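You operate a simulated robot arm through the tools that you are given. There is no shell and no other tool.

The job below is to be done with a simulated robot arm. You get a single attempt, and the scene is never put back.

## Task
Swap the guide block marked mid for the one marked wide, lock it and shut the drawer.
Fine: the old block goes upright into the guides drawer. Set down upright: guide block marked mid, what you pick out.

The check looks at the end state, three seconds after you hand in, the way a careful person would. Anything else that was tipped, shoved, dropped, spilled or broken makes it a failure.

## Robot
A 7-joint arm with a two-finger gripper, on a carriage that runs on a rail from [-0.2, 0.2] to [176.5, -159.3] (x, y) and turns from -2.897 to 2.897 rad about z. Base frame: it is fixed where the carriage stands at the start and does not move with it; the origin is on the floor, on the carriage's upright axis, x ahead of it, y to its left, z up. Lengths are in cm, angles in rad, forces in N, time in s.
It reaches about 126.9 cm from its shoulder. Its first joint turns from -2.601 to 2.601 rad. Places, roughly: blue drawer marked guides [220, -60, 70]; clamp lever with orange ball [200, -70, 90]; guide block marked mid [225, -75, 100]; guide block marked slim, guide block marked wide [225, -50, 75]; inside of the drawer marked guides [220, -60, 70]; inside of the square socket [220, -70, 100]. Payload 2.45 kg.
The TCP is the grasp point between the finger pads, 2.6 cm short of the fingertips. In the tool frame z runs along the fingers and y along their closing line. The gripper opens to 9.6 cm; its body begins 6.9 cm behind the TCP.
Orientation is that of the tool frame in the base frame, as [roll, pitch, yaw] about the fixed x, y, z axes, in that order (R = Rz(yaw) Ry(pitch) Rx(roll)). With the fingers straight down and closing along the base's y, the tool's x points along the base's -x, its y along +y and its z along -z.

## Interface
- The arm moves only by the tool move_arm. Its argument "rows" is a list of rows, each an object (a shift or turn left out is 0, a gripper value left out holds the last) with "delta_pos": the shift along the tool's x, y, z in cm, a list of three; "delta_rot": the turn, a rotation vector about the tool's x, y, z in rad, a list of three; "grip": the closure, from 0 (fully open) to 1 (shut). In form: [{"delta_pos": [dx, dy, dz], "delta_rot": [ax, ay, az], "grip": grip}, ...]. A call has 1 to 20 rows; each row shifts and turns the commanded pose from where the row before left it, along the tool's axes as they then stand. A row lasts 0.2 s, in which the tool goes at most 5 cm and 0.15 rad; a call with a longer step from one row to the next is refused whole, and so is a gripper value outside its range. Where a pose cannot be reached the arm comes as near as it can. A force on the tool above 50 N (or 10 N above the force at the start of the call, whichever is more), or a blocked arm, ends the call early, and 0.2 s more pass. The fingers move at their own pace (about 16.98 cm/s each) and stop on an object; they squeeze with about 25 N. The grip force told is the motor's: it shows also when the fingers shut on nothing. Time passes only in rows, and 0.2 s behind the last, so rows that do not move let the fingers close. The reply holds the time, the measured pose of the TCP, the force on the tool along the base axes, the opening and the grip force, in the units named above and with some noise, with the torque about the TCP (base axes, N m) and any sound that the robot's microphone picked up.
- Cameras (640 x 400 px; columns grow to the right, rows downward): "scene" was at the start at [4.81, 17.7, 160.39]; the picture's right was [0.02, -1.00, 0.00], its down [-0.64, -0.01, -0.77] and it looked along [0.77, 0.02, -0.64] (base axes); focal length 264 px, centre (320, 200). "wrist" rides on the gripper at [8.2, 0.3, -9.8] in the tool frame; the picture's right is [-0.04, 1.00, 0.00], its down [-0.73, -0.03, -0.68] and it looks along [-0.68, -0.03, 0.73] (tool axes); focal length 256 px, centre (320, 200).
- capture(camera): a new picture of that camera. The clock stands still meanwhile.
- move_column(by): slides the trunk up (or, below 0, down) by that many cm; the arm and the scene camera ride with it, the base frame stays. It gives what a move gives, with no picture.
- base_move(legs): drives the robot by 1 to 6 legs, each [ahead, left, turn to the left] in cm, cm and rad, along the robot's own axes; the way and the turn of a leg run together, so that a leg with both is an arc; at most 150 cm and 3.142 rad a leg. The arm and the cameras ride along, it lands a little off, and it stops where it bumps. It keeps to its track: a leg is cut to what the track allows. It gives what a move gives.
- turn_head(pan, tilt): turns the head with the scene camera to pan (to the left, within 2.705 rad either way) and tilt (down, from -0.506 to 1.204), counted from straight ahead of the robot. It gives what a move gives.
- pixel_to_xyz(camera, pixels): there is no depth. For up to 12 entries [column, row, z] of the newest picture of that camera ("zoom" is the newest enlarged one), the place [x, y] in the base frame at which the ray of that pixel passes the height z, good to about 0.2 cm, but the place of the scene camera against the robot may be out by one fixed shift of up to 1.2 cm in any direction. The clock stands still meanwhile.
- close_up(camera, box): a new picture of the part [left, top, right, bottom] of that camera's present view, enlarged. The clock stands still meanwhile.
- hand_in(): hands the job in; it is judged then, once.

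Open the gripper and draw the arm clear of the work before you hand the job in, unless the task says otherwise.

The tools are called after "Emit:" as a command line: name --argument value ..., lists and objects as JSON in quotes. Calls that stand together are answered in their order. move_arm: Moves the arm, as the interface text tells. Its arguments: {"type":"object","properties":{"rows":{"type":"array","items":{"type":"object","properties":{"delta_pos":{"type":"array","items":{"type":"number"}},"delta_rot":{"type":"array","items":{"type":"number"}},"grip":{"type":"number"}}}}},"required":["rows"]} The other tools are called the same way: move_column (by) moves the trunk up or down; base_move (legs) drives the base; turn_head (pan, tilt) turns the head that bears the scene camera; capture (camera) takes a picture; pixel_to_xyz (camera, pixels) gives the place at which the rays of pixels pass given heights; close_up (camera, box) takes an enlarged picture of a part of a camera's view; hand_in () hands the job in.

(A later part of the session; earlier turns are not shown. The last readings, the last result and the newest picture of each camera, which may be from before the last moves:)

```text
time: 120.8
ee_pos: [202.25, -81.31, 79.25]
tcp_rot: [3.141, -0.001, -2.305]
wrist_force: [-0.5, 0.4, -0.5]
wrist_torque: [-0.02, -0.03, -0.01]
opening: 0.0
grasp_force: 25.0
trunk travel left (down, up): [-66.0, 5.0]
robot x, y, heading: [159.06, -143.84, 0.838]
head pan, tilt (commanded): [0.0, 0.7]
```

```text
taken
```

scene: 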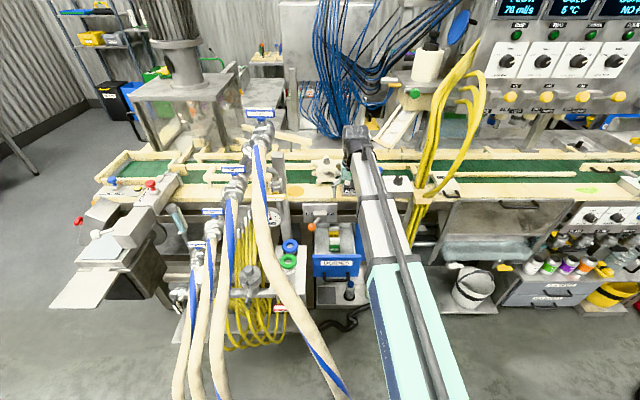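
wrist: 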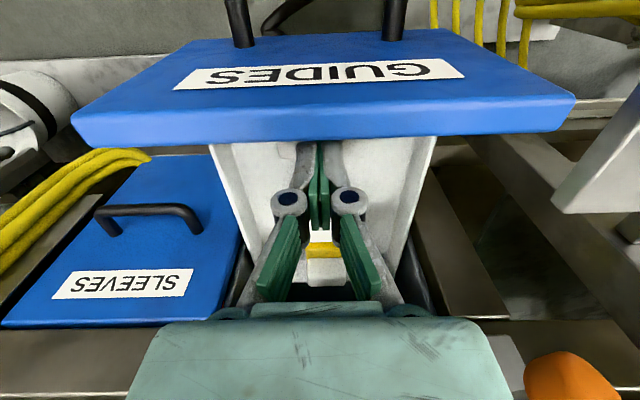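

Closed fingertips are inside, behind the panel. Pulling back slowly (+tool x).

Emit:
move_arm --rows '[{"delta_pos": [0.9, 0, 0]}, {"delta_pos": [0.9, 0, 0]}, {"delta_pos": [0.9, 0, 0]}, {"delta_pos": [0.9, 0, 0]}]'

Emit:
capture --camera "wrist"

```text
time: 121.8
ee_pos: [199.89, -83.89, 79.39]
tcp_rot: [3.139, 0.0, -2.303]
wrist_force: [-0.2, 0.6, -0.1]
wrist_torque: [-0.02, -0.04, 0.01]
opening: 0.0
grasp_force: 28.2
trunk travel left (down, up): [-66.0, 5.0]
robot x, y, heading: [159.24, -143.91, 0.831]
head pan, tilt (commanded): [0.0, 0.7]
```

```text
taken
```

wrist: 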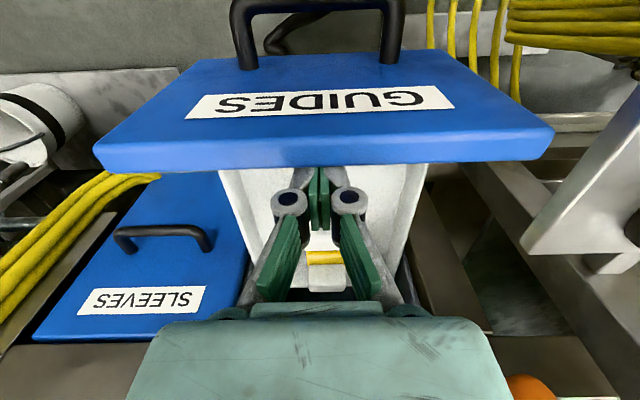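

No contact yet (TCP w 71.7). Continue in small steps.

Emit:
move_arm --rows '[{"delta_pos": [0.5, 0, 0]}, {"delta_pos": [0.5, 0, 0]}, {"delta_pos": [0.5, 0, 0]}, {"delta_pos": [0.5, 0, 0]}]'

Emit:
capture --camera "wrist"

```text
time: 122.8
ee_pos: [198.44, -85.42, 79.3]
tcp_rot: [3.139, -0.001, -2.304]
wrist_force: [0.0, 0.8, 1.0]
wrist_torque: [0.02, 0.0, 0.02]
opening: 0.0
grasp_force: 28.4
trunk travel left (down, up): [-66.0, 5.0]
robot x, y, heading: [159.1, -144.08, 0.833]
head pan, tilt (commanded): [0.0, 0.7]
```

```text
taken
```

wrist: 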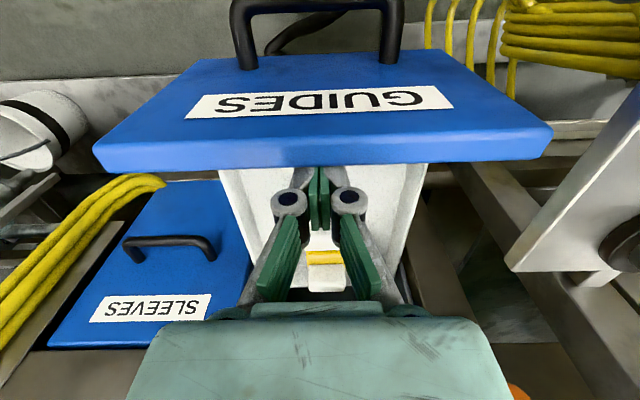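

The drawer now moves with the fingers (panel fixed in view while the surroundings shift). Pull 5 cm more.

Emit:
move_arm --rows '[{"delta_pos": [0.7, 0, 0]}, {"delta_pos": [0.7, 0, 0]}, {"delta_pos": [0.7, 0, 0]}, {"delta_pos": [0.7, 0, 0]}]'

Emit:
capture --camera "wrist"

Emit:
close_up --camera "scene" --box '[290, 180, 390, 290]'

```text
time: 123.8
ee_pos: [196.57, -87.47, 79.27]
tcp_rot: [3.14, -0.001, -2.305]
wrist_force: [-0.1, -0.4, 0.0]
wrist_torque: [-0.04, 0.01, 0.01]
opening: 0.0
grasp_force: 27.8
trunk travel left (down, up): [-66.0, 5.0]
robot x, y, heading: [159.2, -143.69, 0.832]
head pan, tilt (commanded): [0.0, 0.7]
```

```text
taken
```

wrist: 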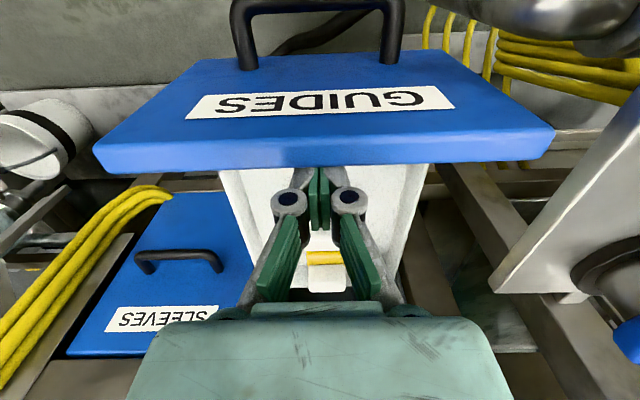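

```text
3.64 times, centred on (340, 235) of scene
```

zoom: 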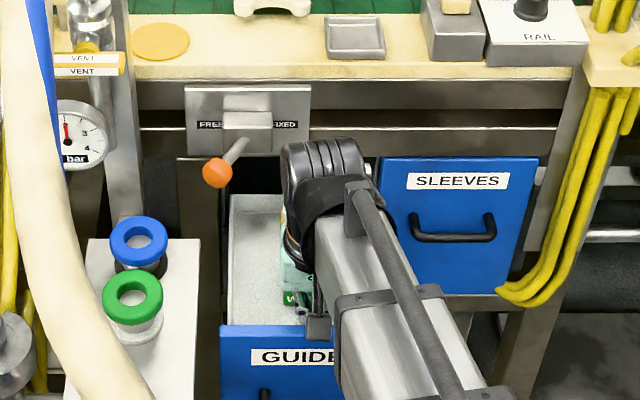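

The drawer has moved ≈4.8 cm more; WIDE should now be at w≈80.9. I pull 1.4 cm further and watch the force.

Emit:
move_arm --rows '[{"delta_pos": [0.7, 0, 0]}, {"delta_pos": [0.7, 0, 0]}]'

```text
time: 124.4
ee_pos: [195.6, -88.5, 79.36]
tcp_rot: [3.14, -0.001, -2.305]
wrist_force: [-0.3, 0.0, 0.2]
wrist_torque: [0.01, 0.0, -0.01]
opening: 0.02
grasp_force: 28.5
trunk travel left (down, up): [-66.0, 5.0]
robot x, y, heading: [159.49, -143.4, 0.837]
head pan, tilt (commanded): [0.0, 0.7]
```

TCP w=65.4, so WIDE is at w≈79.5. I release forward 0.6 cm, rise to z≈93 and view the drawer again with the gripper open.

Emit:
move_arm --rows '[{"delta_pos": [-0.6, 0, 0]}, {"delta_pos": [0, 0, -3.5]}, {"delta_pos": [0, 0, -3.5]}, {"delta_pos": [-2, 0, -3.5]}, {"delta_pos": [-3, 0, -3.5], "grip": 0.333}]'

Emit:
close_up --camera "wrist" --box '[230, 30, 430, 220]'

Emit:
capture --camera "wrist"

```text
time: 125.6
ee_pos: [199.41, -84.47, 93.31]
tcp_rot: [3.141, 0.0, -2.304]
wrist_force: [0.2, 0.0, 0.7]
wrist_torque: [0.06, 0.0, 0.01]
opening: 6.41
grasp_force: 0.0
trunk travel left (down, up): [-66.0, 5.0]
robot x, y, heading: [159.18, -143.64, 0.829]
head pan, tilt (commanded): [0.0, 0.7]
```

```text
2.11 times, centred on (330, 125) of wrist
```

zoom: 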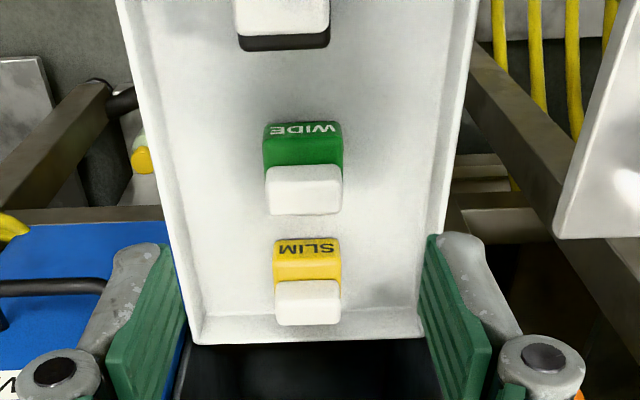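

```text
taken
```

wrist: 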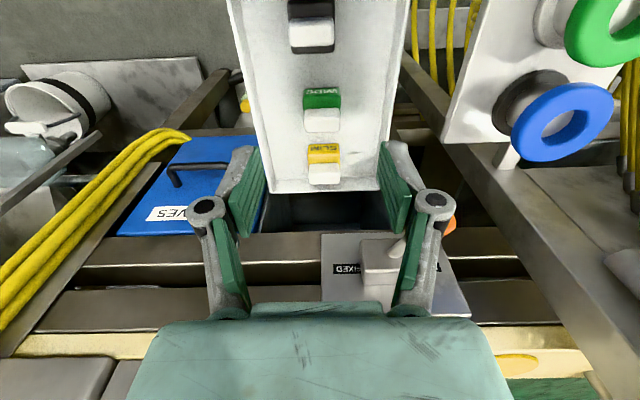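

The whole drawer shows now. Query WIDE's knob (col 322.9, rows 117–131.7) at z=73.6.

Emit:
pixel_to_xyz --camera "wrist" --pixels '[[322.9, 131.7, 73.6], [322.9, 117, 73.6], [304.5, 123, 73.6], [341.5, 123, 73.6], [322.9, 84, 67.5], [323, 178, 73.6], [323, 190, 71.5], [312, 49, 73.6], [312, 35, 73.6]]'

```text
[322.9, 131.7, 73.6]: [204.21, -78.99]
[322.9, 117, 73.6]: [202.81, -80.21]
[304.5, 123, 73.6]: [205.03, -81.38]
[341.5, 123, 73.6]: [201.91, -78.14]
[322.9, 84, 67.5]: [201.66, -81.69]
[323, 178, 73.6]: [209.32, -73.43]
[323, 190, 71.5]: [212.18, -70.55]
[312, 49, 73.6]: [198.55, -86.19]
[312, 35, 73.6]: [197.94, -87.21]
```

WIDE's knob centre is u 204.5, w 77.3. I move over it and descend to z≈80, then check.

Emit:
move_arm --rows '[{"delta_pos": [-3.2, 0.05, 0]}, {"delta_pos": [-3.2, 0.05, 0]}, {"delta_pos": [0, 0, 4]}, {"delta_pos": [0, 0, 4]}, {"delta_pos": [0, 0, 4]}]'

Emit:
capture --camera "wrist"

Emit:
close_up --camera "scene" --box '[290, 180, 390, 290]'

```text
time: 126.8
ee_pos: [203.72, -79.41, 81.1]
tcp_rot: [3.14, 0.001, -2.305]
wrist_force: [0.2, 0.1, 0.8]
wrist_torque: [0.01, 0.0, -0.04]
opening: 6.41
grasp_force: 0.0
trunk travel left (down, up): [-66.0, 5.0]
robot x, y, heading: [159.16, -143.81, 0.836]
head pan, tilt (commanded): [0.0, 0.7]
```

```text
taken
```

wrist: 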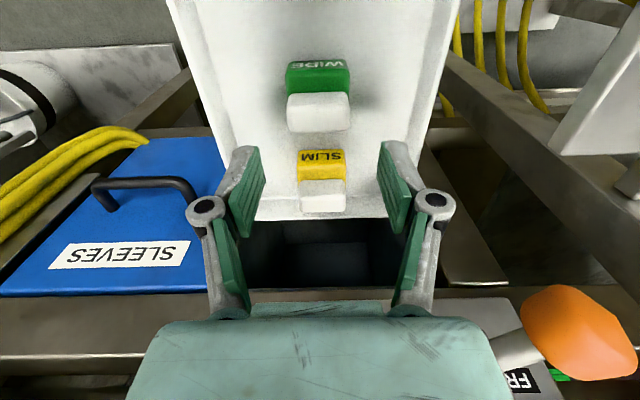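

```text
3.64 times, centred on (340, 235) of scene
```

zoom: 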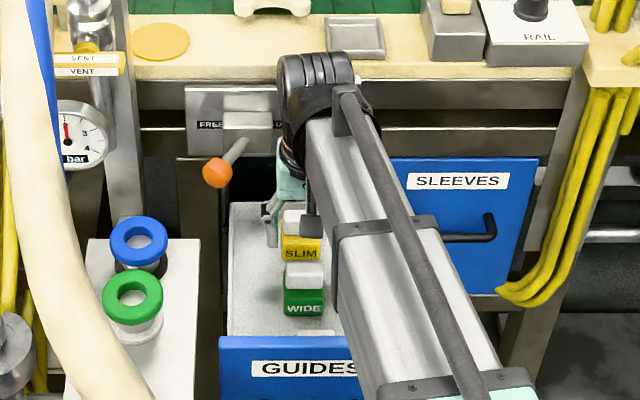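

WIDE's knob is now at (318.5,92–132). I verify its position by rays at z=73.6.

Emit:
pixel_to_xyz --camera "wrist" --pixels '[[318.5, 131, 73.6], [318.5, 112, 73.6], [287.5, 120, 73.6], [350, 120, 73.6]]'

```text
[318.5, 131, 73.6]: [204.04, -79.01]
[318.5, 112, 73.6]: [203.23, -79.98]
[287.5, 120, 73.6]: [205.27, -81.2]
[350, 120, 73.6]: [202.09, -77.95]
```

Alignment within 0.25 cm. Descend to z≈73.8 in measured steps.

Emit:
move_arm --rows '[{"delta_pos": [0.15, -0.1, 2]}, {"delta_pos": [0, 0, 2]}, {"delta_pos": [0, 0, 1.6]}, {"delta_pos": [0, 0, 1]}, {"delta_pos": [0, 0, 0.7]}]'

Emit:
capture --camera "wrist"

```text
time: 128.0
ee_pos: [203.6, -79.81, 74.01]
tcp_rot: [3.141, 0.001, -2.304]
wrist_force: [-0.3, 0.2, 0.5]
wrist_torque: [0.01, 0.03, -0.03]
opening: 6.39
grasp_force: 0.0
trunk travel left (down, up): [-66.0, 5.0]
robot x, y, heading: [159.19, -143.67, 0.833]
head pan, tilt (commanded): [0.0, 0.7]
```

```text
taken
```

wrist: 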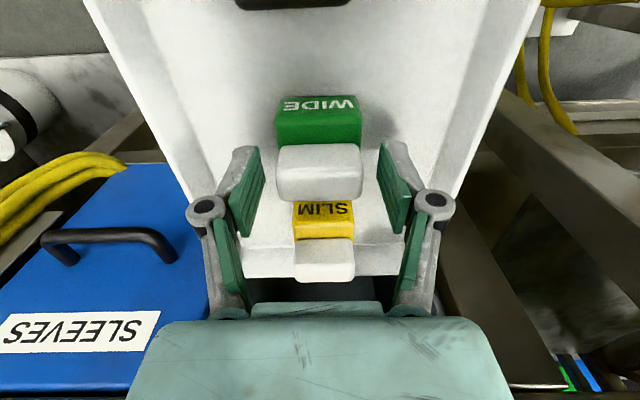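

The view matches the earlier MID grasp (knob rows 143–202). Close the gripper on WIDE.

Emit:
move_arm --rows '[{"grip": 0.45}, {"grip": 0.7}, {"grip": 1.0}, {"grip": 1.0}, {"grip": 1.0}]'

Emit:
move_arm --rows '[{"delta_pos": [0, 0, -0.7]}, {"delta_pos": [0, 0, -0.8]}, {"delta_pos": [0, 0, -1]}]'

Emit:
capture --camera "wrist"

```text
time: 129.2
ee_pos: [203.69, -79.71, 73.86]
tcp_rot: [3.14, 0.0, -2.304]
wrist_force: [-0.3, 0.5, 0.6]
wrist_torque: [-0.05, 0.02, -0.01]
opening: 4.53
grasp_force: 25.8
trunk travel left (down, up): [-66.0, 5.0]
robot x, y, heading: [159.51, -143.5, 0.833]
head pan, tilt (commanded): [0.0, 0.7]
```

```text
time: 130.0
ee_pos: [203.58, -79.66, 76.39]
tcp_rot: [3.14, -0.001, -2.305]
wrist_force: [-0.1, -0.3, -0.4]
wrist_torque: [0.04, 0.0, -0.02]
opening: 4.52
grasp_force: 24.8
trunk travel left (down, up): [-66.0, 5.0]
robot x, y, heading: [159.33, -143.64, 0.837]
head pan, tilt (commanded): [0.0, 0.7]
```

```text
taken
```

wrist: 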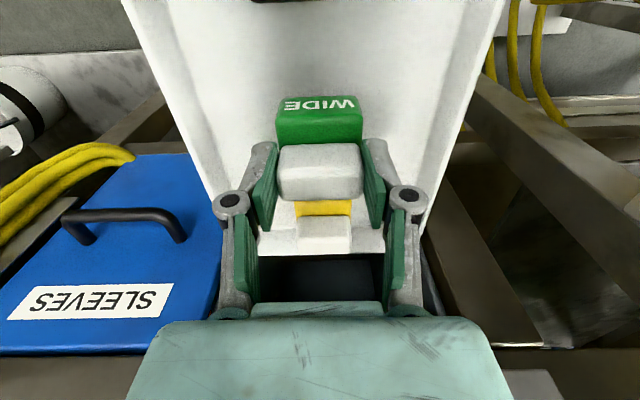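

WIDE is lifted cleanly. I raise it to z≈112 straight up.

Emit:
move_arm --rows '[{"delta_pos": [0, 0, -3]}, {"delta_pos": [0, 0, -4]}, {"delta_pos": [0, 0, -4]}, {"delta_pos": [0, 0, -4]}, {"delta_pos": [0, 0, -4]}, {"delta_pos": [0, 0, -4]}, {"delta_pos": [0, 0, -4]}, {"delta_pos": [0, 0, -4]}, {"delta_pos": [0, 0, -4]}]'

Emit:
move_arm --rows '[{"delta_pos": [-3.5, -1.4, 0]}, {"delta_pos": [-3.5, -1.4, 0]}, {"delta_pos": [-3.5, -1.4, 0]}, {"delta_pos": [-3.5, -1.4, 0]}]'

Emit:
capture --camera "wrist"

Emit:
close_up --camera "scene" --box '[290, 120, 410, 290]'

```text
time: 132.0
ee_pos: [203.55, -79.71, 111.48]
tcp_rot: [3.141, 0.001, -2.304]
wrist_force: [-0.1, 0.5, -0.5]
wrist_torque: [0.0, 0.0, 0.01]
opening: 4.51
grasp_force: 24.9
trunk travel left (down, up): [-66.0, 5.0]
robot x, y, heading: [159.41, -143.57, 0.832]
head pan, tilt (commanded): [0.0, 0.7]
```

```text
time: 133.0
ee_pos: [217.29, -73.08, 111.41]
tcp_rot: [3.14, 0.0, -2.304]
wrist_force: [-0.1, -0.1, -0.4]
wrist_torque: [0.0, 0.05, 0.01]
opening: 4.51
grasp_force: 24.6
trunk travel left (down, up): [-66.0, 5.0]
robot x, y, heading: [159.26, -143.81, 0.834]
head pan, tilt (commanded): [0.0, 0.7]
```

```text
taken
```

wrist: 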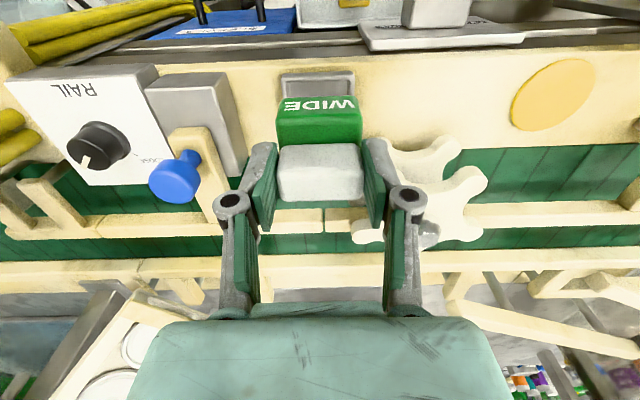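

```text
2.35 times, centred on (350, 205) of scene
```

zoom: 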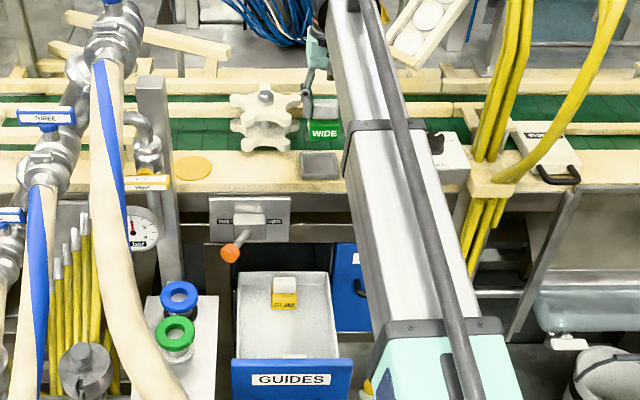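

WIDE hangs above the bench at u 210.3, w 91.4; the socket is empty and MID hidden behind the panel. I move to the recorded MID pose (u 210.45, w 94.0) and lower to z≈104.05 to compare with the earlier lift picture.

Emit:
move_arm --rows '[{"delta_pos": [-1.3, -0.1, 0]}, {"delta_pos": [-1.35, -0.05, 0]}, {"delta_pos": [0, 0, 3]}, {"delta_pos": [0, 0, 3]}, {"delta_pos": [0, 0, 1.35]}]'

Emit:
capture --camera "wrist"

Emit:
close_up --camera "wrist" --box '[230, 40, 410, 220]'

```text
time: 134.2
ee_pos: [219.05, -71.21, 104.06]
tcp_rot: [3.139, 0.0, -2.304]
wrist_force: [-0.3, 0.6, -0.6]
wrist_torque: [0.01, 0.0, 0.04]
opening: 4.53
grasp_force: 25.1
trunk travel left (down, up): [-66.0, 5.0]
robot x, y, heading: [159.23, -143.49, 0.83]
head pan, tilt (commanded): [0.0, 0.7]
```

```text
taken
```

wrist: 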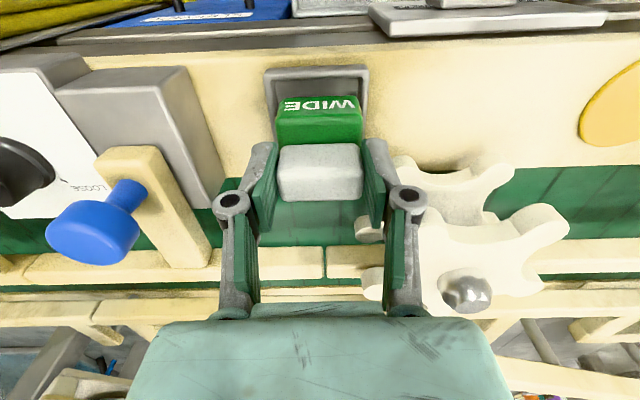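

```text
2.22 times, centred on (320, 130) of wrist
```

zoom: 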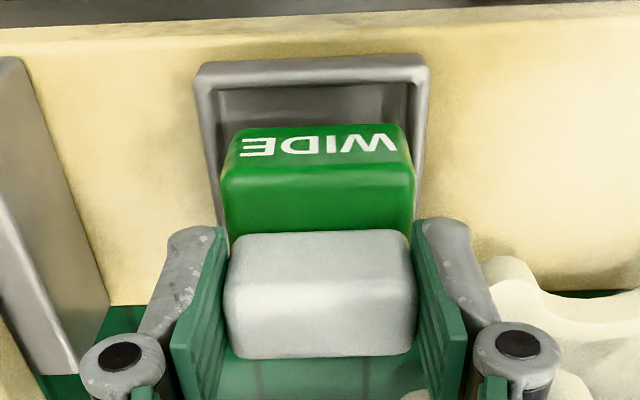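

Identical framing to the MID lift (blue knob (96,228), ball (466,293), socket 264–369), so WIDE is over the socket. Lowering gently.

Emit:
move_arm --rows '[{"delta_pos": [0, 0, 0.5]}, {"delta_pos": [0, 0, 0.5]}]'

Emit:
move_arm --rows '[{"delta_pos": [0, 0, 0.4]}, {"delta_pos": [0, 0, 0.4]}]'

Emit:
capture --camera "wrist"

```text
time: 134.8
ee_pos: [219.04, -71.2, 103.07]
tcp_rot: [3.141, -0.001, -2.303]
wrist_force: [0.1, -0.1, -0.6]
wrist_torque: [0.01, -0.01, 0.03]
opening: 4.53
grasp_force: 24.8
trunk travel left (down, up): [-66.0, 5.0]
robot x, y, heading: [159.08, -143.5, 0.835]
head pan, tilt (commanded): [0.0, 0.7]
```

```text
time: 135.4
ee_pos: [218.94, -71.19, 102.48]
tcp_rot: [3.14, 0.002, -2.304]
wrist_force: [0.3, 1.0, 5.0]
wrist_torque: [-0.03, -0.04, 0.0]
opening: 4.52
grasp_force: 25.0
trunk travel left (down, up): [-66.0, 5.0]
robot x, y, heading: [159.2, -143.54, 0.834]
head pan, tilt (commanded): [0.0, 0.7]
```

```text
taken
```

wrist: 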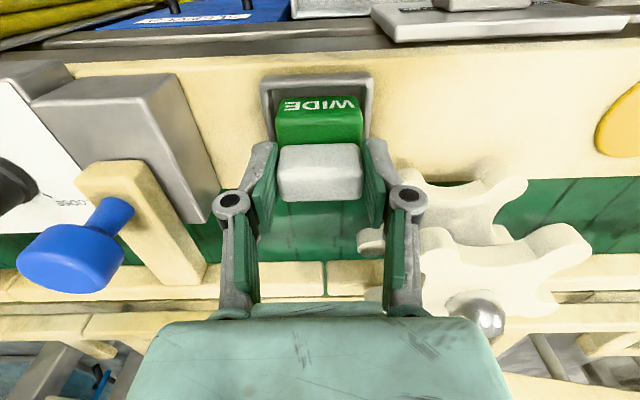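

Contact begins at TCP z=102.5, matching the expected seat height (grip was 0.45 cm higher on WIDE). I press 0.2 cm more to confirm it is bottomed.

Emit:
move_arm --rows '[{"delta_pos": [0, 0, 0.2]}]'

Emit:
close_up --camera "wrist" --box '[230, 50, 410, 220]'

Emit:
close_up --camera "scene" --box '[310, 140, 390, 200]'

```text
time: 135.8
ee_pos: [219.09, -71.26, 102.38]
tcp_rot: [3.139, 0.003, -2.305]
wrist_force: [1.6, 2.7, 17.7]
wrist_torque: [0.07, -0.06, -0.02]
opening: 4.55
grasp_force: 25.4
trunk travel left (down, up): [-66.0, 5.0]
robot x, y, heading: [159.1, -143.78, 0.834]
head pan, tilt (commanded): [0.0, 0.7]
```

```text
2.35 times, centred on (320, 135) of wrist
```

zoom: 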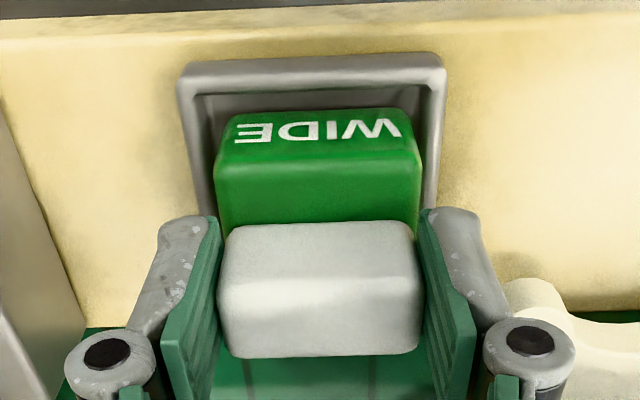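

```text
6.67 times, centred on (350, 170) of scene
```

zoom: 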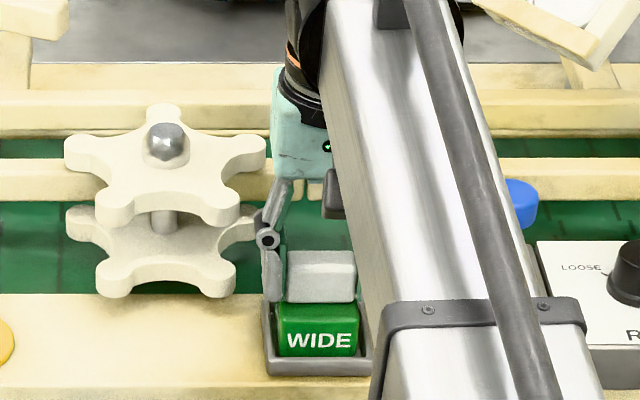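

WIDE sits inside the tray (scene zoom shows its base behind the front rim; 17.7 N at z=102.4). I relax and open the fingers.

Emit:
move_arm --rows '[{"delta_pos": [0, 0, -0.2]}, {"grip": 0.45}, {"grip": 0.333}, {"grip": 0.333}]'

Emit:
move_arm --rows '[{"delta_pos": [0, 0, -1]}, {"delta_pos": [0, 0, -2]}, {"delta_pos": [0, 0, -3]}, {"delta_pos": [0, 0, -4]}]'

Emit:
capture --camera "wrist"

Emit:
close_up --camera "wrist" --box '[250, 60, 400, 180]'

Emit:
close_up --camera "scene" --box '[310, 140, 390, 200]'

```text
time: 136.8
ee_pos: [219.02, -71.2, 102.3]
tcp_rot: [3.14, -0.001, -2.302]
wrist_force: [-0.5, -0.3, -0.7]
wrist_torque: [0.03, 0.02, 0.01]
opening: 6.39
grasp_force: 0.1
trunk travel left (down, up): [-66.0, 5.0]
robot x, y, heading: [159.09, -143.81, 0.834]
head pan, tilt (commanded): [0.0, 0.7]
```

```text
time: 137.8
ee_pos: [219.0, -71.31, 112.32]
tcp_rot: [3.141, 0.0, -2.303]
wrist_force: [0.4, -0.2, -0.2]
wrist_torque: [0.01, 0.01, -0.02]
opening: 6.4
grasp_force: 0.1
trunk travel left (down, up): [-66.0, 5.0]
robot x, y, heading: [159.07, -143.93, 0.835]
head pan, tilt (commanded): [0.0, 0.7]
```

```text
taken
```

wrist: 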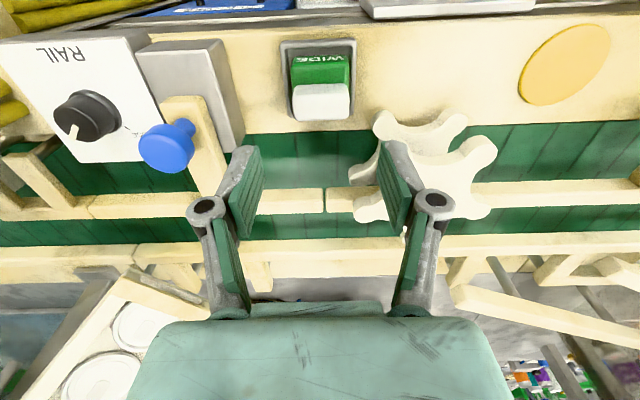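

```text
3.33 times, centred on (325, 120) of wrist
```

zoom: 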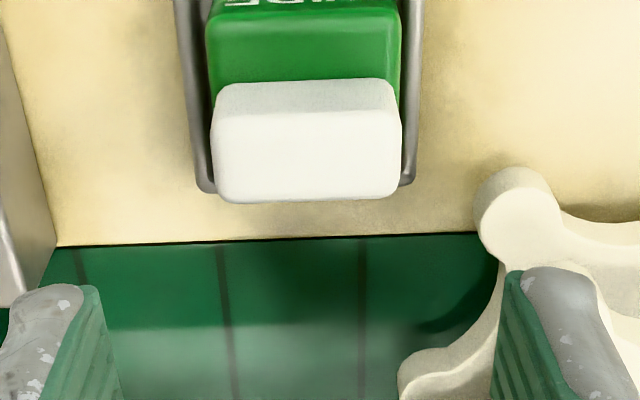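

```text
6.67 times, centred on (350, 170) of scene
```

zoom: 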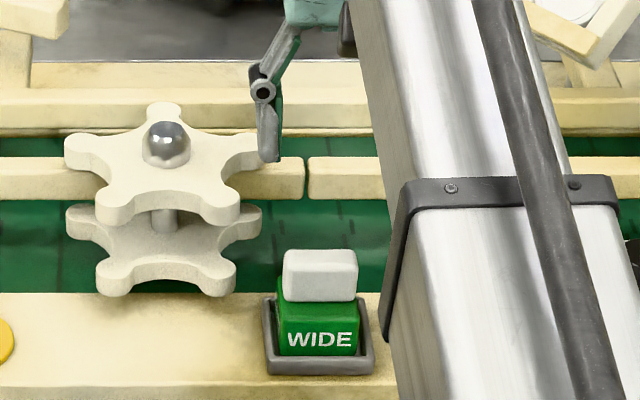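

WIDE is upright and seated in the socket. Now the lever: back out, go left over the ball (u 194.3, w 80) with fingers 5.8 cm apart, staying at z≈98.

Emit:
move_arm --rows '[{"delta_pos": [4, 0, 0]}, {"delta_pos": [4, 0, 0]}, {"delta_pos": [3, 3, 0]}, {"delta_pos": [2.8, 3, 0]}, {"delta_pos": [0, 4, 1]}, {"delta_pos": [0, 4, 1]}, {"delta_pos": [0, 2, 4], "grip": 0.4}, {"delta_pos": [0, 0, 4]}, {"delta_pos": [0, 0, 4]}]'

Emit:
capture --camera "wrist"

```text
time: 139.8
ee_pos: [197.98, -70.71, 98.28]
tcp_rot: [3.141, 0.0, -2.305]
wrist_force: [0.4, 0.1, 0.2]
wrist_torque: [-0.01, -0.01, 0.0]
opening: 5.75
grasp_force: 0.0
trunk travel left (down, up): [-66.0, 5.0]
robot x, y, heading: [159.39, -143.51, 0.834]
head pan, tilt (commanded): [0.0, 0.7]
```

```text
taken
```

wrist: 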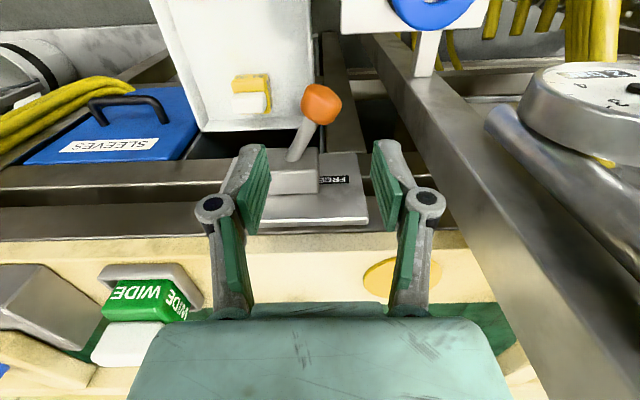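

The ball is at (320,104), centered between the fingers' columns. Check its ray.

Emit:
pixel_to_xyz --camera "wrist" --pixels '[[320, 104, 87], [320, 104, 88]]'

```text
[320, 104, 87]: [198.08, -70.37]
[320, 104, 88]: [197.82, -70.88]
```

Ball at (198.1,-70.4), just below the TCP. Descend 10 cm to straddle it.

Emit:
move_arm --rows '[{"delta_pos": [0, 0, 3.5]}, {"delta_pos": [0, 0, 3.5]}, {"delta_pos": [0, 0, 3]}]'

Emit:
capture --camera "wrist"

```text
time: 140.6
ee_pos: [197.7, -70.78, 88.34]
tcp_rot: [3.138, 0.0, -2.305]
wrist_force: [-0.2, -0.4, -0.2]
wrist_torque: [0.01, 0.05, -0.03]
opening: 5.77
grasp_force: 0.1
trunk travel left (down, up): [-66.0, 5.0]
robot x, y, heading: [159.13, -143.9, 0.834]
head pan, tilt (commanded): [0.0, 0.7]
```

```text
taken
```

wrist: 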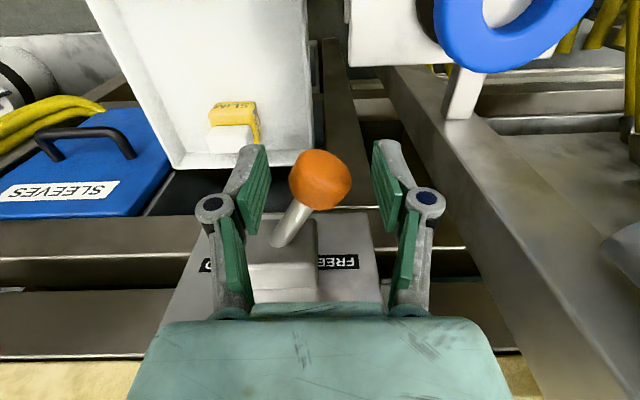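

Straddled. Sweep right (−tool y) in small rows to swing the lever toward FIXED.

Emit:
move_arm --rows '[{"delta_pos": [0, -0.8, 0]}, {"delta_pos": [0, -0.8, 0]}, {"delta_pos": [0, -0.8, 0]}, {"delta_pos": [0, -0.8, 0]}]'

Emit:
move_arm --rows '[{"delta_pos": [0, -0.8, 0]}, {"delta_pos": [0, -0.8, 0]}, {"delta_pos": [0, -0.8, 0]}, {"delta_pos": [0, -0.8, 0]}]'

Emit:
capture --camera "wrist"

```text
time: 141.6
ee_pos: [200.19, -72.93, 88.33]
tcp_rot: [3.139, 0.001, -2.304]
wrist_force: [-1.2, 0.9, 0.7]
wrist_torque: [0.02, 0.04, 0.02]
opening: 5.88
grasp_force: 1.4
trunk travel left (down, up): [-66.0, 5.0]
robot x, y, heading: [159.3, -143.57, 0.835]
head pan, tilt (commanded): [0.0, 0.7]
```

```text
time: 142.6
ee_pos: [202.64, -75.16, 88.33]
tcp_rot: [3.138, -0.001, -2.304]
wrist_force: [-0.4, 0.6, 0.3]
wrist_torque: [0.02, 0.0, 0.02]
opening: 5.75
grasp_force: 0.0
trunk travel left (down, up): [-66.0, 5.0]
robot x, y, heading: [159.23, -144.08, 0.833]
head pan, tilt (commanded): [0.0, 0.7]
```

```text
taken
```

wrist: 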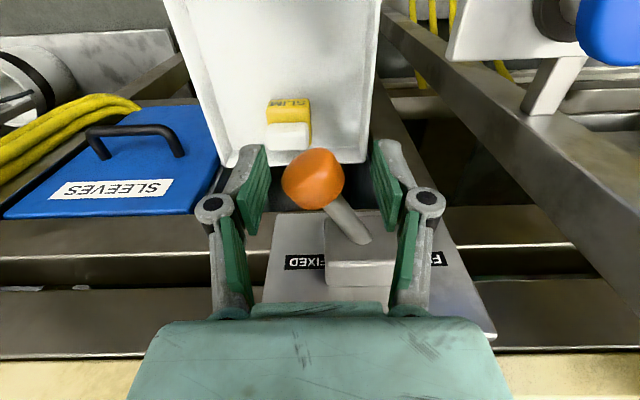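

The lever snapped over to FIXED; ball at (313,180). I verify its position equals the initial one.

Emit:
pixel_to_xyz --camera "wrist" --pixels '[[313, 180, 87], [352, 236, 87]]'

```text
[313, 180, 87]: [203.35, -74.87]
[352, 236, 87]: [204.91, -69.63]
```

The ball is back at its original FIXED place (203.3,-74.9). I lift off, back out over the drawer panel to its front (w≈57.5) on the right side (u≈209.5), closing the fingers for pushing.

Emit:
move_arm --rows '[{"delta_pos": [0, 0, -3.5]}, {"delta_pos": [0, 0, -3.5]}, {"delta_pos": [0, 0, -3.5]}, {"delta_pos": [3.5, -2, 0]}, {"delta_pos": [3.5, -2, 0]}, {"delta_pos": [3.5, -2, 0], "grip": 1.0}, {"delta_pos": [3.5, -2, 0]}, {"delta_pos": [3.5, -0.7, 0]}, {"delta_pos": [3.5, 0, 0]}, {"delta_pos": [1.5, 0, 0]}]'

Emit:
capture --camera "wrist"

Emit:
capture --camera "scene"

Emit:
close_up --camera "scene" --box '[290, 140, 410, 300]'

```text
time: 144.8
ee_pos: [194.0, -97.59, 99.0]
tcp_rot: [3.14, 0.001, -2.304]
wrist_force: [0.1, 0.2, 0.1]
wrist_torque: [0.0, 0.01, 0.01]
opening: 0.0
grasp_force: 25.2
trunk travel left (down, up): [-66.0, 5.0]
robot x, y, heading: [158.96, -143.85, 0.834]
head pan, tilt (commanded): [0.0, 0.7]
```

```text
taken
```

wrist: 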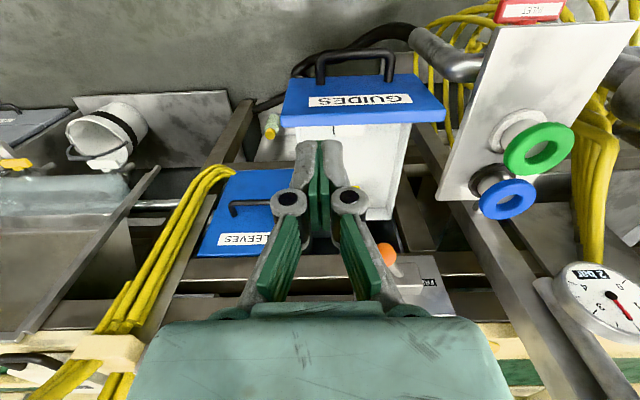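

```text
taken
```

scene: 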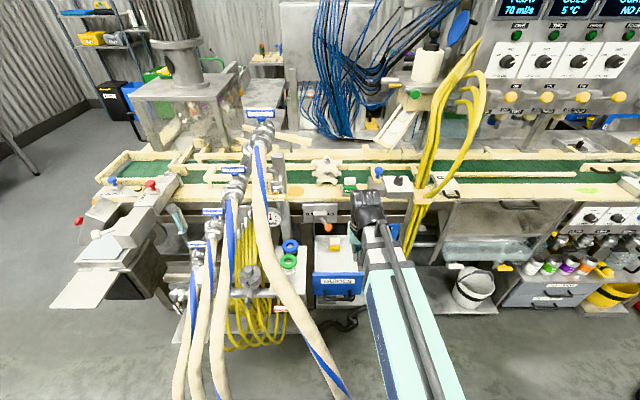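

```text
2.50 times, centred on (350, 220) of scene
```

zoom: 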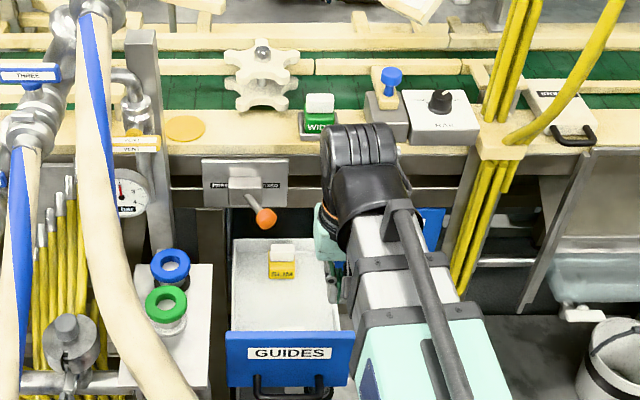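

I'm in front of the panel's plane (panel at w≈61.7–62.7). Now descend to z≈79 in front of it.

Emit:
move_arm --rows '[{"delta_pos": [0.5, 0, 4]}, {"delta_pos": [0, 0, 4]}, {"delta_pos": [0, 0, 4]}, {"delta_pos": [0, 0, 4]}, {"delta_pos": [0, 0, 4]}]'

Emit:
capture --camera "wrist"

```text
time: 146.0
ee_pos: [193.81, -98.05, 78.81]
tcp_rot: [3.14, 0.001, -2.304]
wrist_force: [0.0, 0.2, -0.4]
wrist_torque: [-0.01, 0.01, 0.04]
opening: 0.0
grasp_force: 25.3
trunk travel left (down, up): [-66.0, 5.0]
robot x, y, heading: [159.13, -143.8, 0.832]
head pan, tilt (commanded): [0.0, 0.7]
```

```text
taken
```

wrist: 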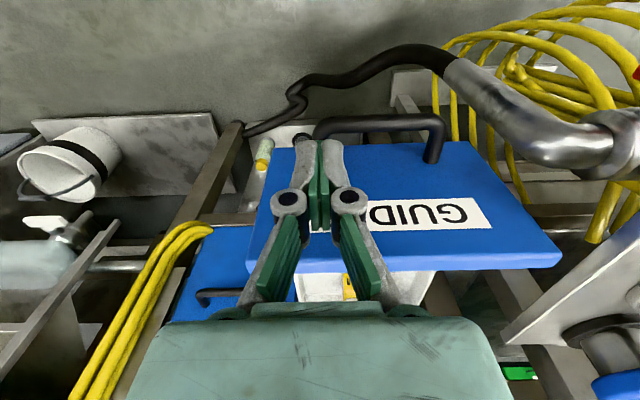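

Closed fingers are in front of the panel's right part. Push gently toward the bench.

Emit:
move_arm --rows '[{"delta_pos": [-0.7, 0, 0]}, {"delta_pos": [-0.7, 0, 0]}, {"delta_pos": [-0.7, 0, 0]}, {"delta_pos": [-0.7, 0, 0]}, {"delta_pos": [-0.6, 0, 0]}, {"delta_pos": [-0.6, 0, 0]}]'

Emit:
capture --camera "wrist"

```text
time: 147.4
ee_pos: [196.22, -94.9, 78.79]
tcp_rot: [3.139, 0.0, -2.303]
wrist_force: [0.3, 0.4, -0.2]
wrist_torque: [0.0, -0.01, -0.02]
opening: 0.03
grasp_force: 24.6
trunk travel left (down, up): [-66.0, 5.0]
robot x, y, heading: [159.2, -143.73, 0.838]
head pan, tilt (commanded): [0.0, 0.7]
```

```text
taken
```

wrist: 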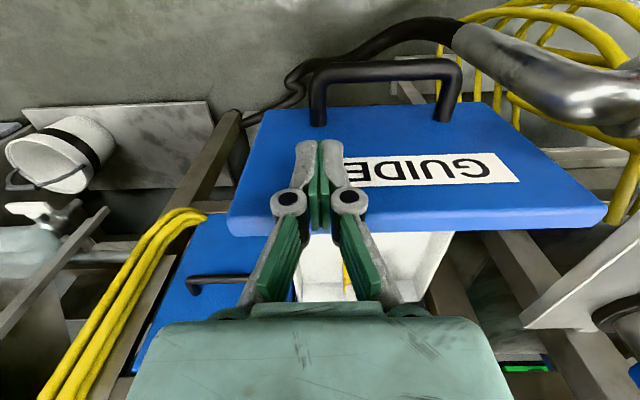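

Approaching; TCP w=61.0, no load yet. Continue pushing in small steps.

Emit:
move_arm --rows '[{"delta_pos": [-0.6, 0, 0]}, {"delta_pos": [-0.6, 0, 0]}, {"delta_pos": [-0.6, 0, 0]}, {"delta_pos": [-0.6, 0, 0]}, {"delta_pos": [-0.6, 0, 0]}]'

Emit:
capture --camera "wrist"

```text
time: 148.6
ee_pos: [198.31, -92.8, 78.71]
tcp_rot: [3.14, 0.001, -2.304]
wrist_force: [0.1, -0.3, 0.0]
wrist_torque: [0.02, 0.0, 0.02]
opening: 0.01
grasp_force: 28.8
trunk travel left (down, up): [-66.0, 5.0]
robot x, y, heading: [159.57, -143.44, 0.834]
head pan, tilt (commanded): [0.0, 0.7]
```

```text
taken
```

wrist: 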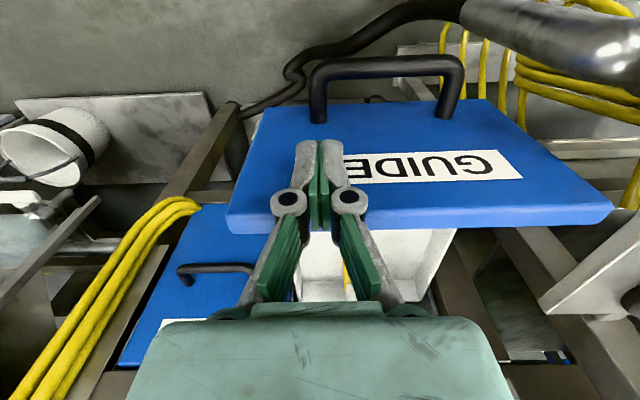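

The drawer moves in with the fingers. I push another 11 cm at the same slow pace.

Emit:
move_arm --rows '[{"delta_pos": [-0.7, 0, 0]}, {"delta_pos": [-0.7, 0, 0]}, {"delta_pos": [-0.7, 0, 0]}, {"delta_pos": [-0.7, 0, 0]}, {"delta_pos": [-0.7, 0, 0]}, {"delta_pos": [-0.7, 0, 0]}, {"delta_pos": [-0.7, 0, 0]}, {"delta_pos": [-0.7, 0, 0]}, {"delta_pos": [-0.7, 0, 0]}, {"delta_pos": [-0.7, 0, 0]}, {"delta_pos": [-0.7, 0, 0]}, {"delta_pos": [-0.7, 0, 0]}, {"delta_pos": [-0.7, 0, 0]}, {"delta_pos": [-0.7, 0, 0]}, {"delta_pos": [-0.7, 0, 0]}]'

Emit:
capture --camera "wrist"

Emit:
close_up --camera "scene" --box '[290, 160, 410, 280]'

```text
time: 151.8
ee_pos: [205.4, -85.05, 78.89]
tcp_rot: [3.139, 0.001, -2.303]
wrist_force: [-0.3, 0.1, 0.2]
wrist_torque: [0.01, 0.01, 0.02]
opening: 0.01
grasp_force: 27.8
trunk travel left (down, up): [-66.0, 5.0]
robot x, y, heading: [159.14, -143.79, 0.829]
head pan, tilt (commanded): [0.0, 0.7]
```

```text
taken
```

wrist: 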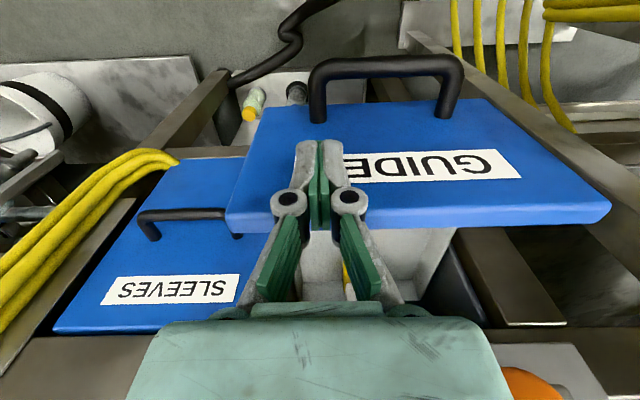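

```text
3.33 times, centred on (350, 220) of scene
```

zoom: 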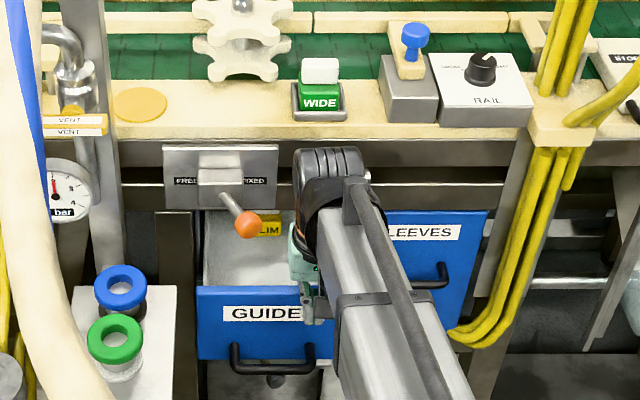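

Drawer at about 60 % closed, blocks steady. I back off 3 cm, and pitch the tool 0.7 rad so the fingertips lead and the hand stays clear of the apron.

Emit:
move_arm --rows '[{"delta_pos": [1.5, 0, 0]}, {"delta_pos": [1.5, 0, 0]}, {"delta_rot": [0, -0.14, 0]}, {"delta_rot": [0, -0.14, 0]}, {"delta_rot": [0, -0.14, 0]}, {"delta_rot": [0, -0.14, 0]}, {"delta_rot": [0, -0.14, 0]}]'

Emit:
capture --camera "wrist"

Emit:
close_up --camera "scene" --box '[290, 160, 410, 280]'

```text
time: 153.4
ee_pos: [203.38, -87.14, 78.73]
tcp_rot: [3.14, 0.702, -2.305]
wrist_force: [0.6, 0.0, 0.5]
wrist_torque: [0.0, 0.02, -0.02]
opening: 0.02
grasp_force: 28.7
trunk travel left (down, up): [-66.0, 5.0]
robot x, y, heading: [159.18, -143.64, 0.836]
head pan, tilt (commanded): [0.0, 0.7]
```

```text
taken
```

wrist: 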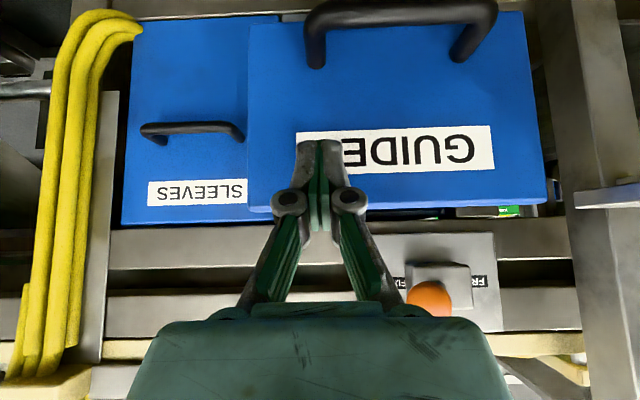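

```text
3.33 times, centred on (350, 220) of scene
```

zoom: 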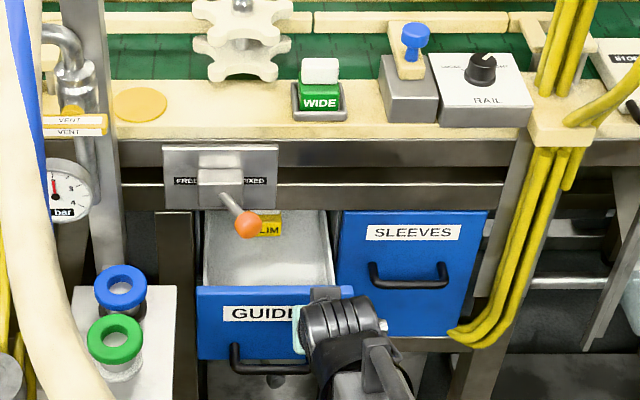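

Pose pitched; panel is right ahead of the fingertips. Push along +w (tool −0.536x, +0.45z per 0.7 cm).

Emit:
move_arm --rows '[{"delta_pos": [-0.536, 0, 0.45]}, {"delta_pos": [-0.536, 0, 0.45]}, {"delta_pos": [-0.536, 0, 0.45]}, {"delta_pos": [-0.536, 0, 0.45]}, {"delta_pos": [-0.536, 0, 0.45]}, {"delta_pos": [-0.536, 0, 0.45]}, {"delta_pos": [-0.536, 0, 0.45]}, {"delta_pos": [-0.536, 0, 0.45]}, {"delta_pos": [-0.536, 0, 0.45]}, {"delta_pos": [-0.536, 0, 0.45]}, {"delta_pos": [-0.536, 0, 0.45]}, {"delta_pos": [-0.536, 0, 0.45]}, {"delta_pos": [-0.536, 0, 0.45]}, {"delta_pos": [-0.536, 0, 0.45]}]'

Emit:
capture --camera "wrist"

Emit:
close_up --camera "scene" --box '[290, 160, 410, 280]'

```text
time: 156.4
ee_pos: [210.15, -79.73, 78.93]
tcp_rot: [3.139, 0.701, -2.307]
wrist_force: [-0.7, -0.6, -0.6]
wrist_torque: [0.02, -0.02, -0.01]
opening: 0.0
grasp_force: 28.4
trunk travel left (down, up): [-66.0, 5.0]
robot x, y, heading: [159.28, -143.52, 0.831]
head pan, tilt (commanded): [0.0, 0.7]
```

```text
taken
```

wrist: 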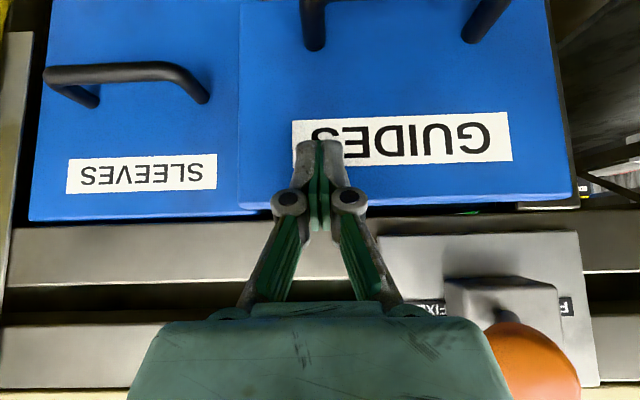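

```text
3.33 times, centred on (350, 220) of scene
```

zoom: 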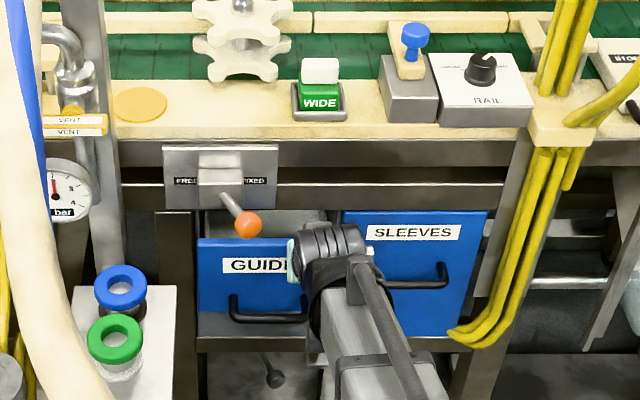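

Drawer nearly in (TCP w 81.6), with the palm ≈3 cm right of the ball. Push on in 0.5 cm rows, watching force.

Emit:
move_arm --rows '[{"delta_pos": [-0.383, 0, 0.3215]}, {"delta_pos": [-0.383, 0, 0.3215]}, {"delta_pos": [-0.383, 0, 0.3215]}, {"delta_pos": [-0.383, 0, 0.3215]}, {"delta_pos": [-0.383, 0, 0.3215]}, {"delta_pos": [-0.383, 0, 0.3215]}]'

Emit:
capture --camera "wrist"

Emit:
close_up --camera "scene" --box '[290, 160, 410, 280]'

```text
time: 157.8
ee_pos: [212.0, -77.73, 78.78]
tcp_rot: [3.14, 0.7, -2.306]
wrist_force: [0.6, -0.6, 0.2]
wrist_torque: [0.04, -0.02, 0.02]
opening: 0.01
grasp_force: 28.6
trunk travel left (down, up): [-66.0, 5.0]
robot x, y, heading: [159.08, -143.96, 0.832]
head pan, tilt (commanded): [0.0, 0.7]
```

```text
taken
```

wrist: 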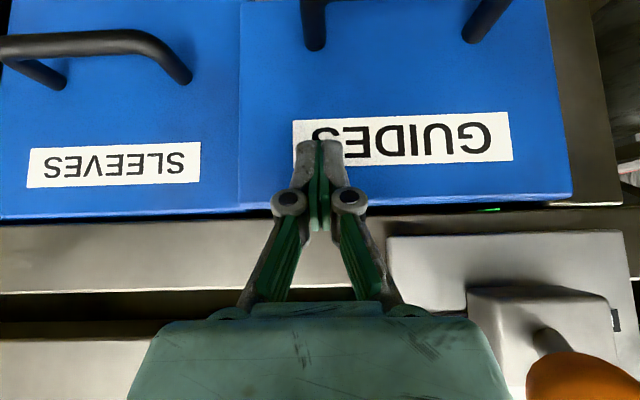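

```text
3.33 times, centred on (350, 220) of scene
```

zoom: 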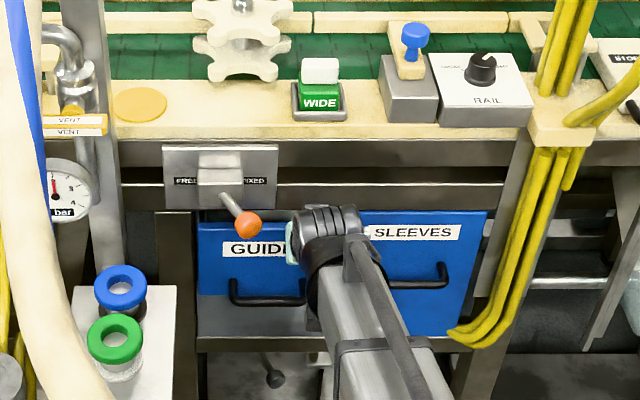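

GUIDES panel protrudes only a little more than SLEEVES now. Continue in 0.4 cm rows.

Emit:
move_arm --rows '[{"delta_pos": [-0.306, 0, 0.257]}, {"delta_pos": [-0.306, 0, 0.257]}, {"delta_pos": [-0.306, 0, 0.257]}, {"delta_pos": [-0.306, 0, 0.257]}]'

Emit:
capture --camera "wrist"

```text
time: 158.8
ee_pos: [213.08, -76.5, 78.94]
tcp_rot: [3.141, 0.701, -2.305]
wrist_force: [-0.4, -0.7, 0.0]
wrist_torque: [0.02, -0.02, 0.01]
opening: 0.59
grasp_force: 28.4
trunk travel left (down, up): [-66.0, 5.0]
robot x, y, heading: [158.98, -143.8, 0.833]
head pan, tilt (commanded): [0.0, 0.7]
```

```text
taken
```

wrist: 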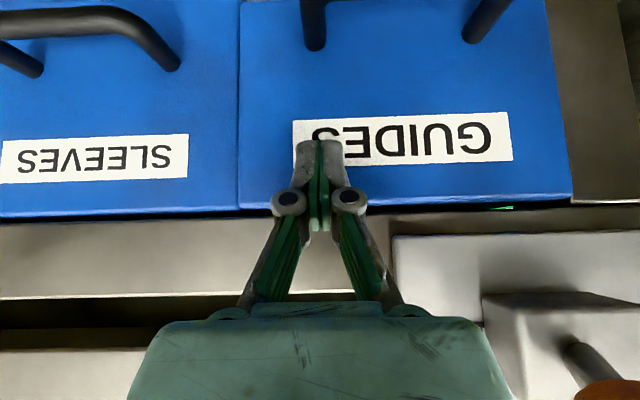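

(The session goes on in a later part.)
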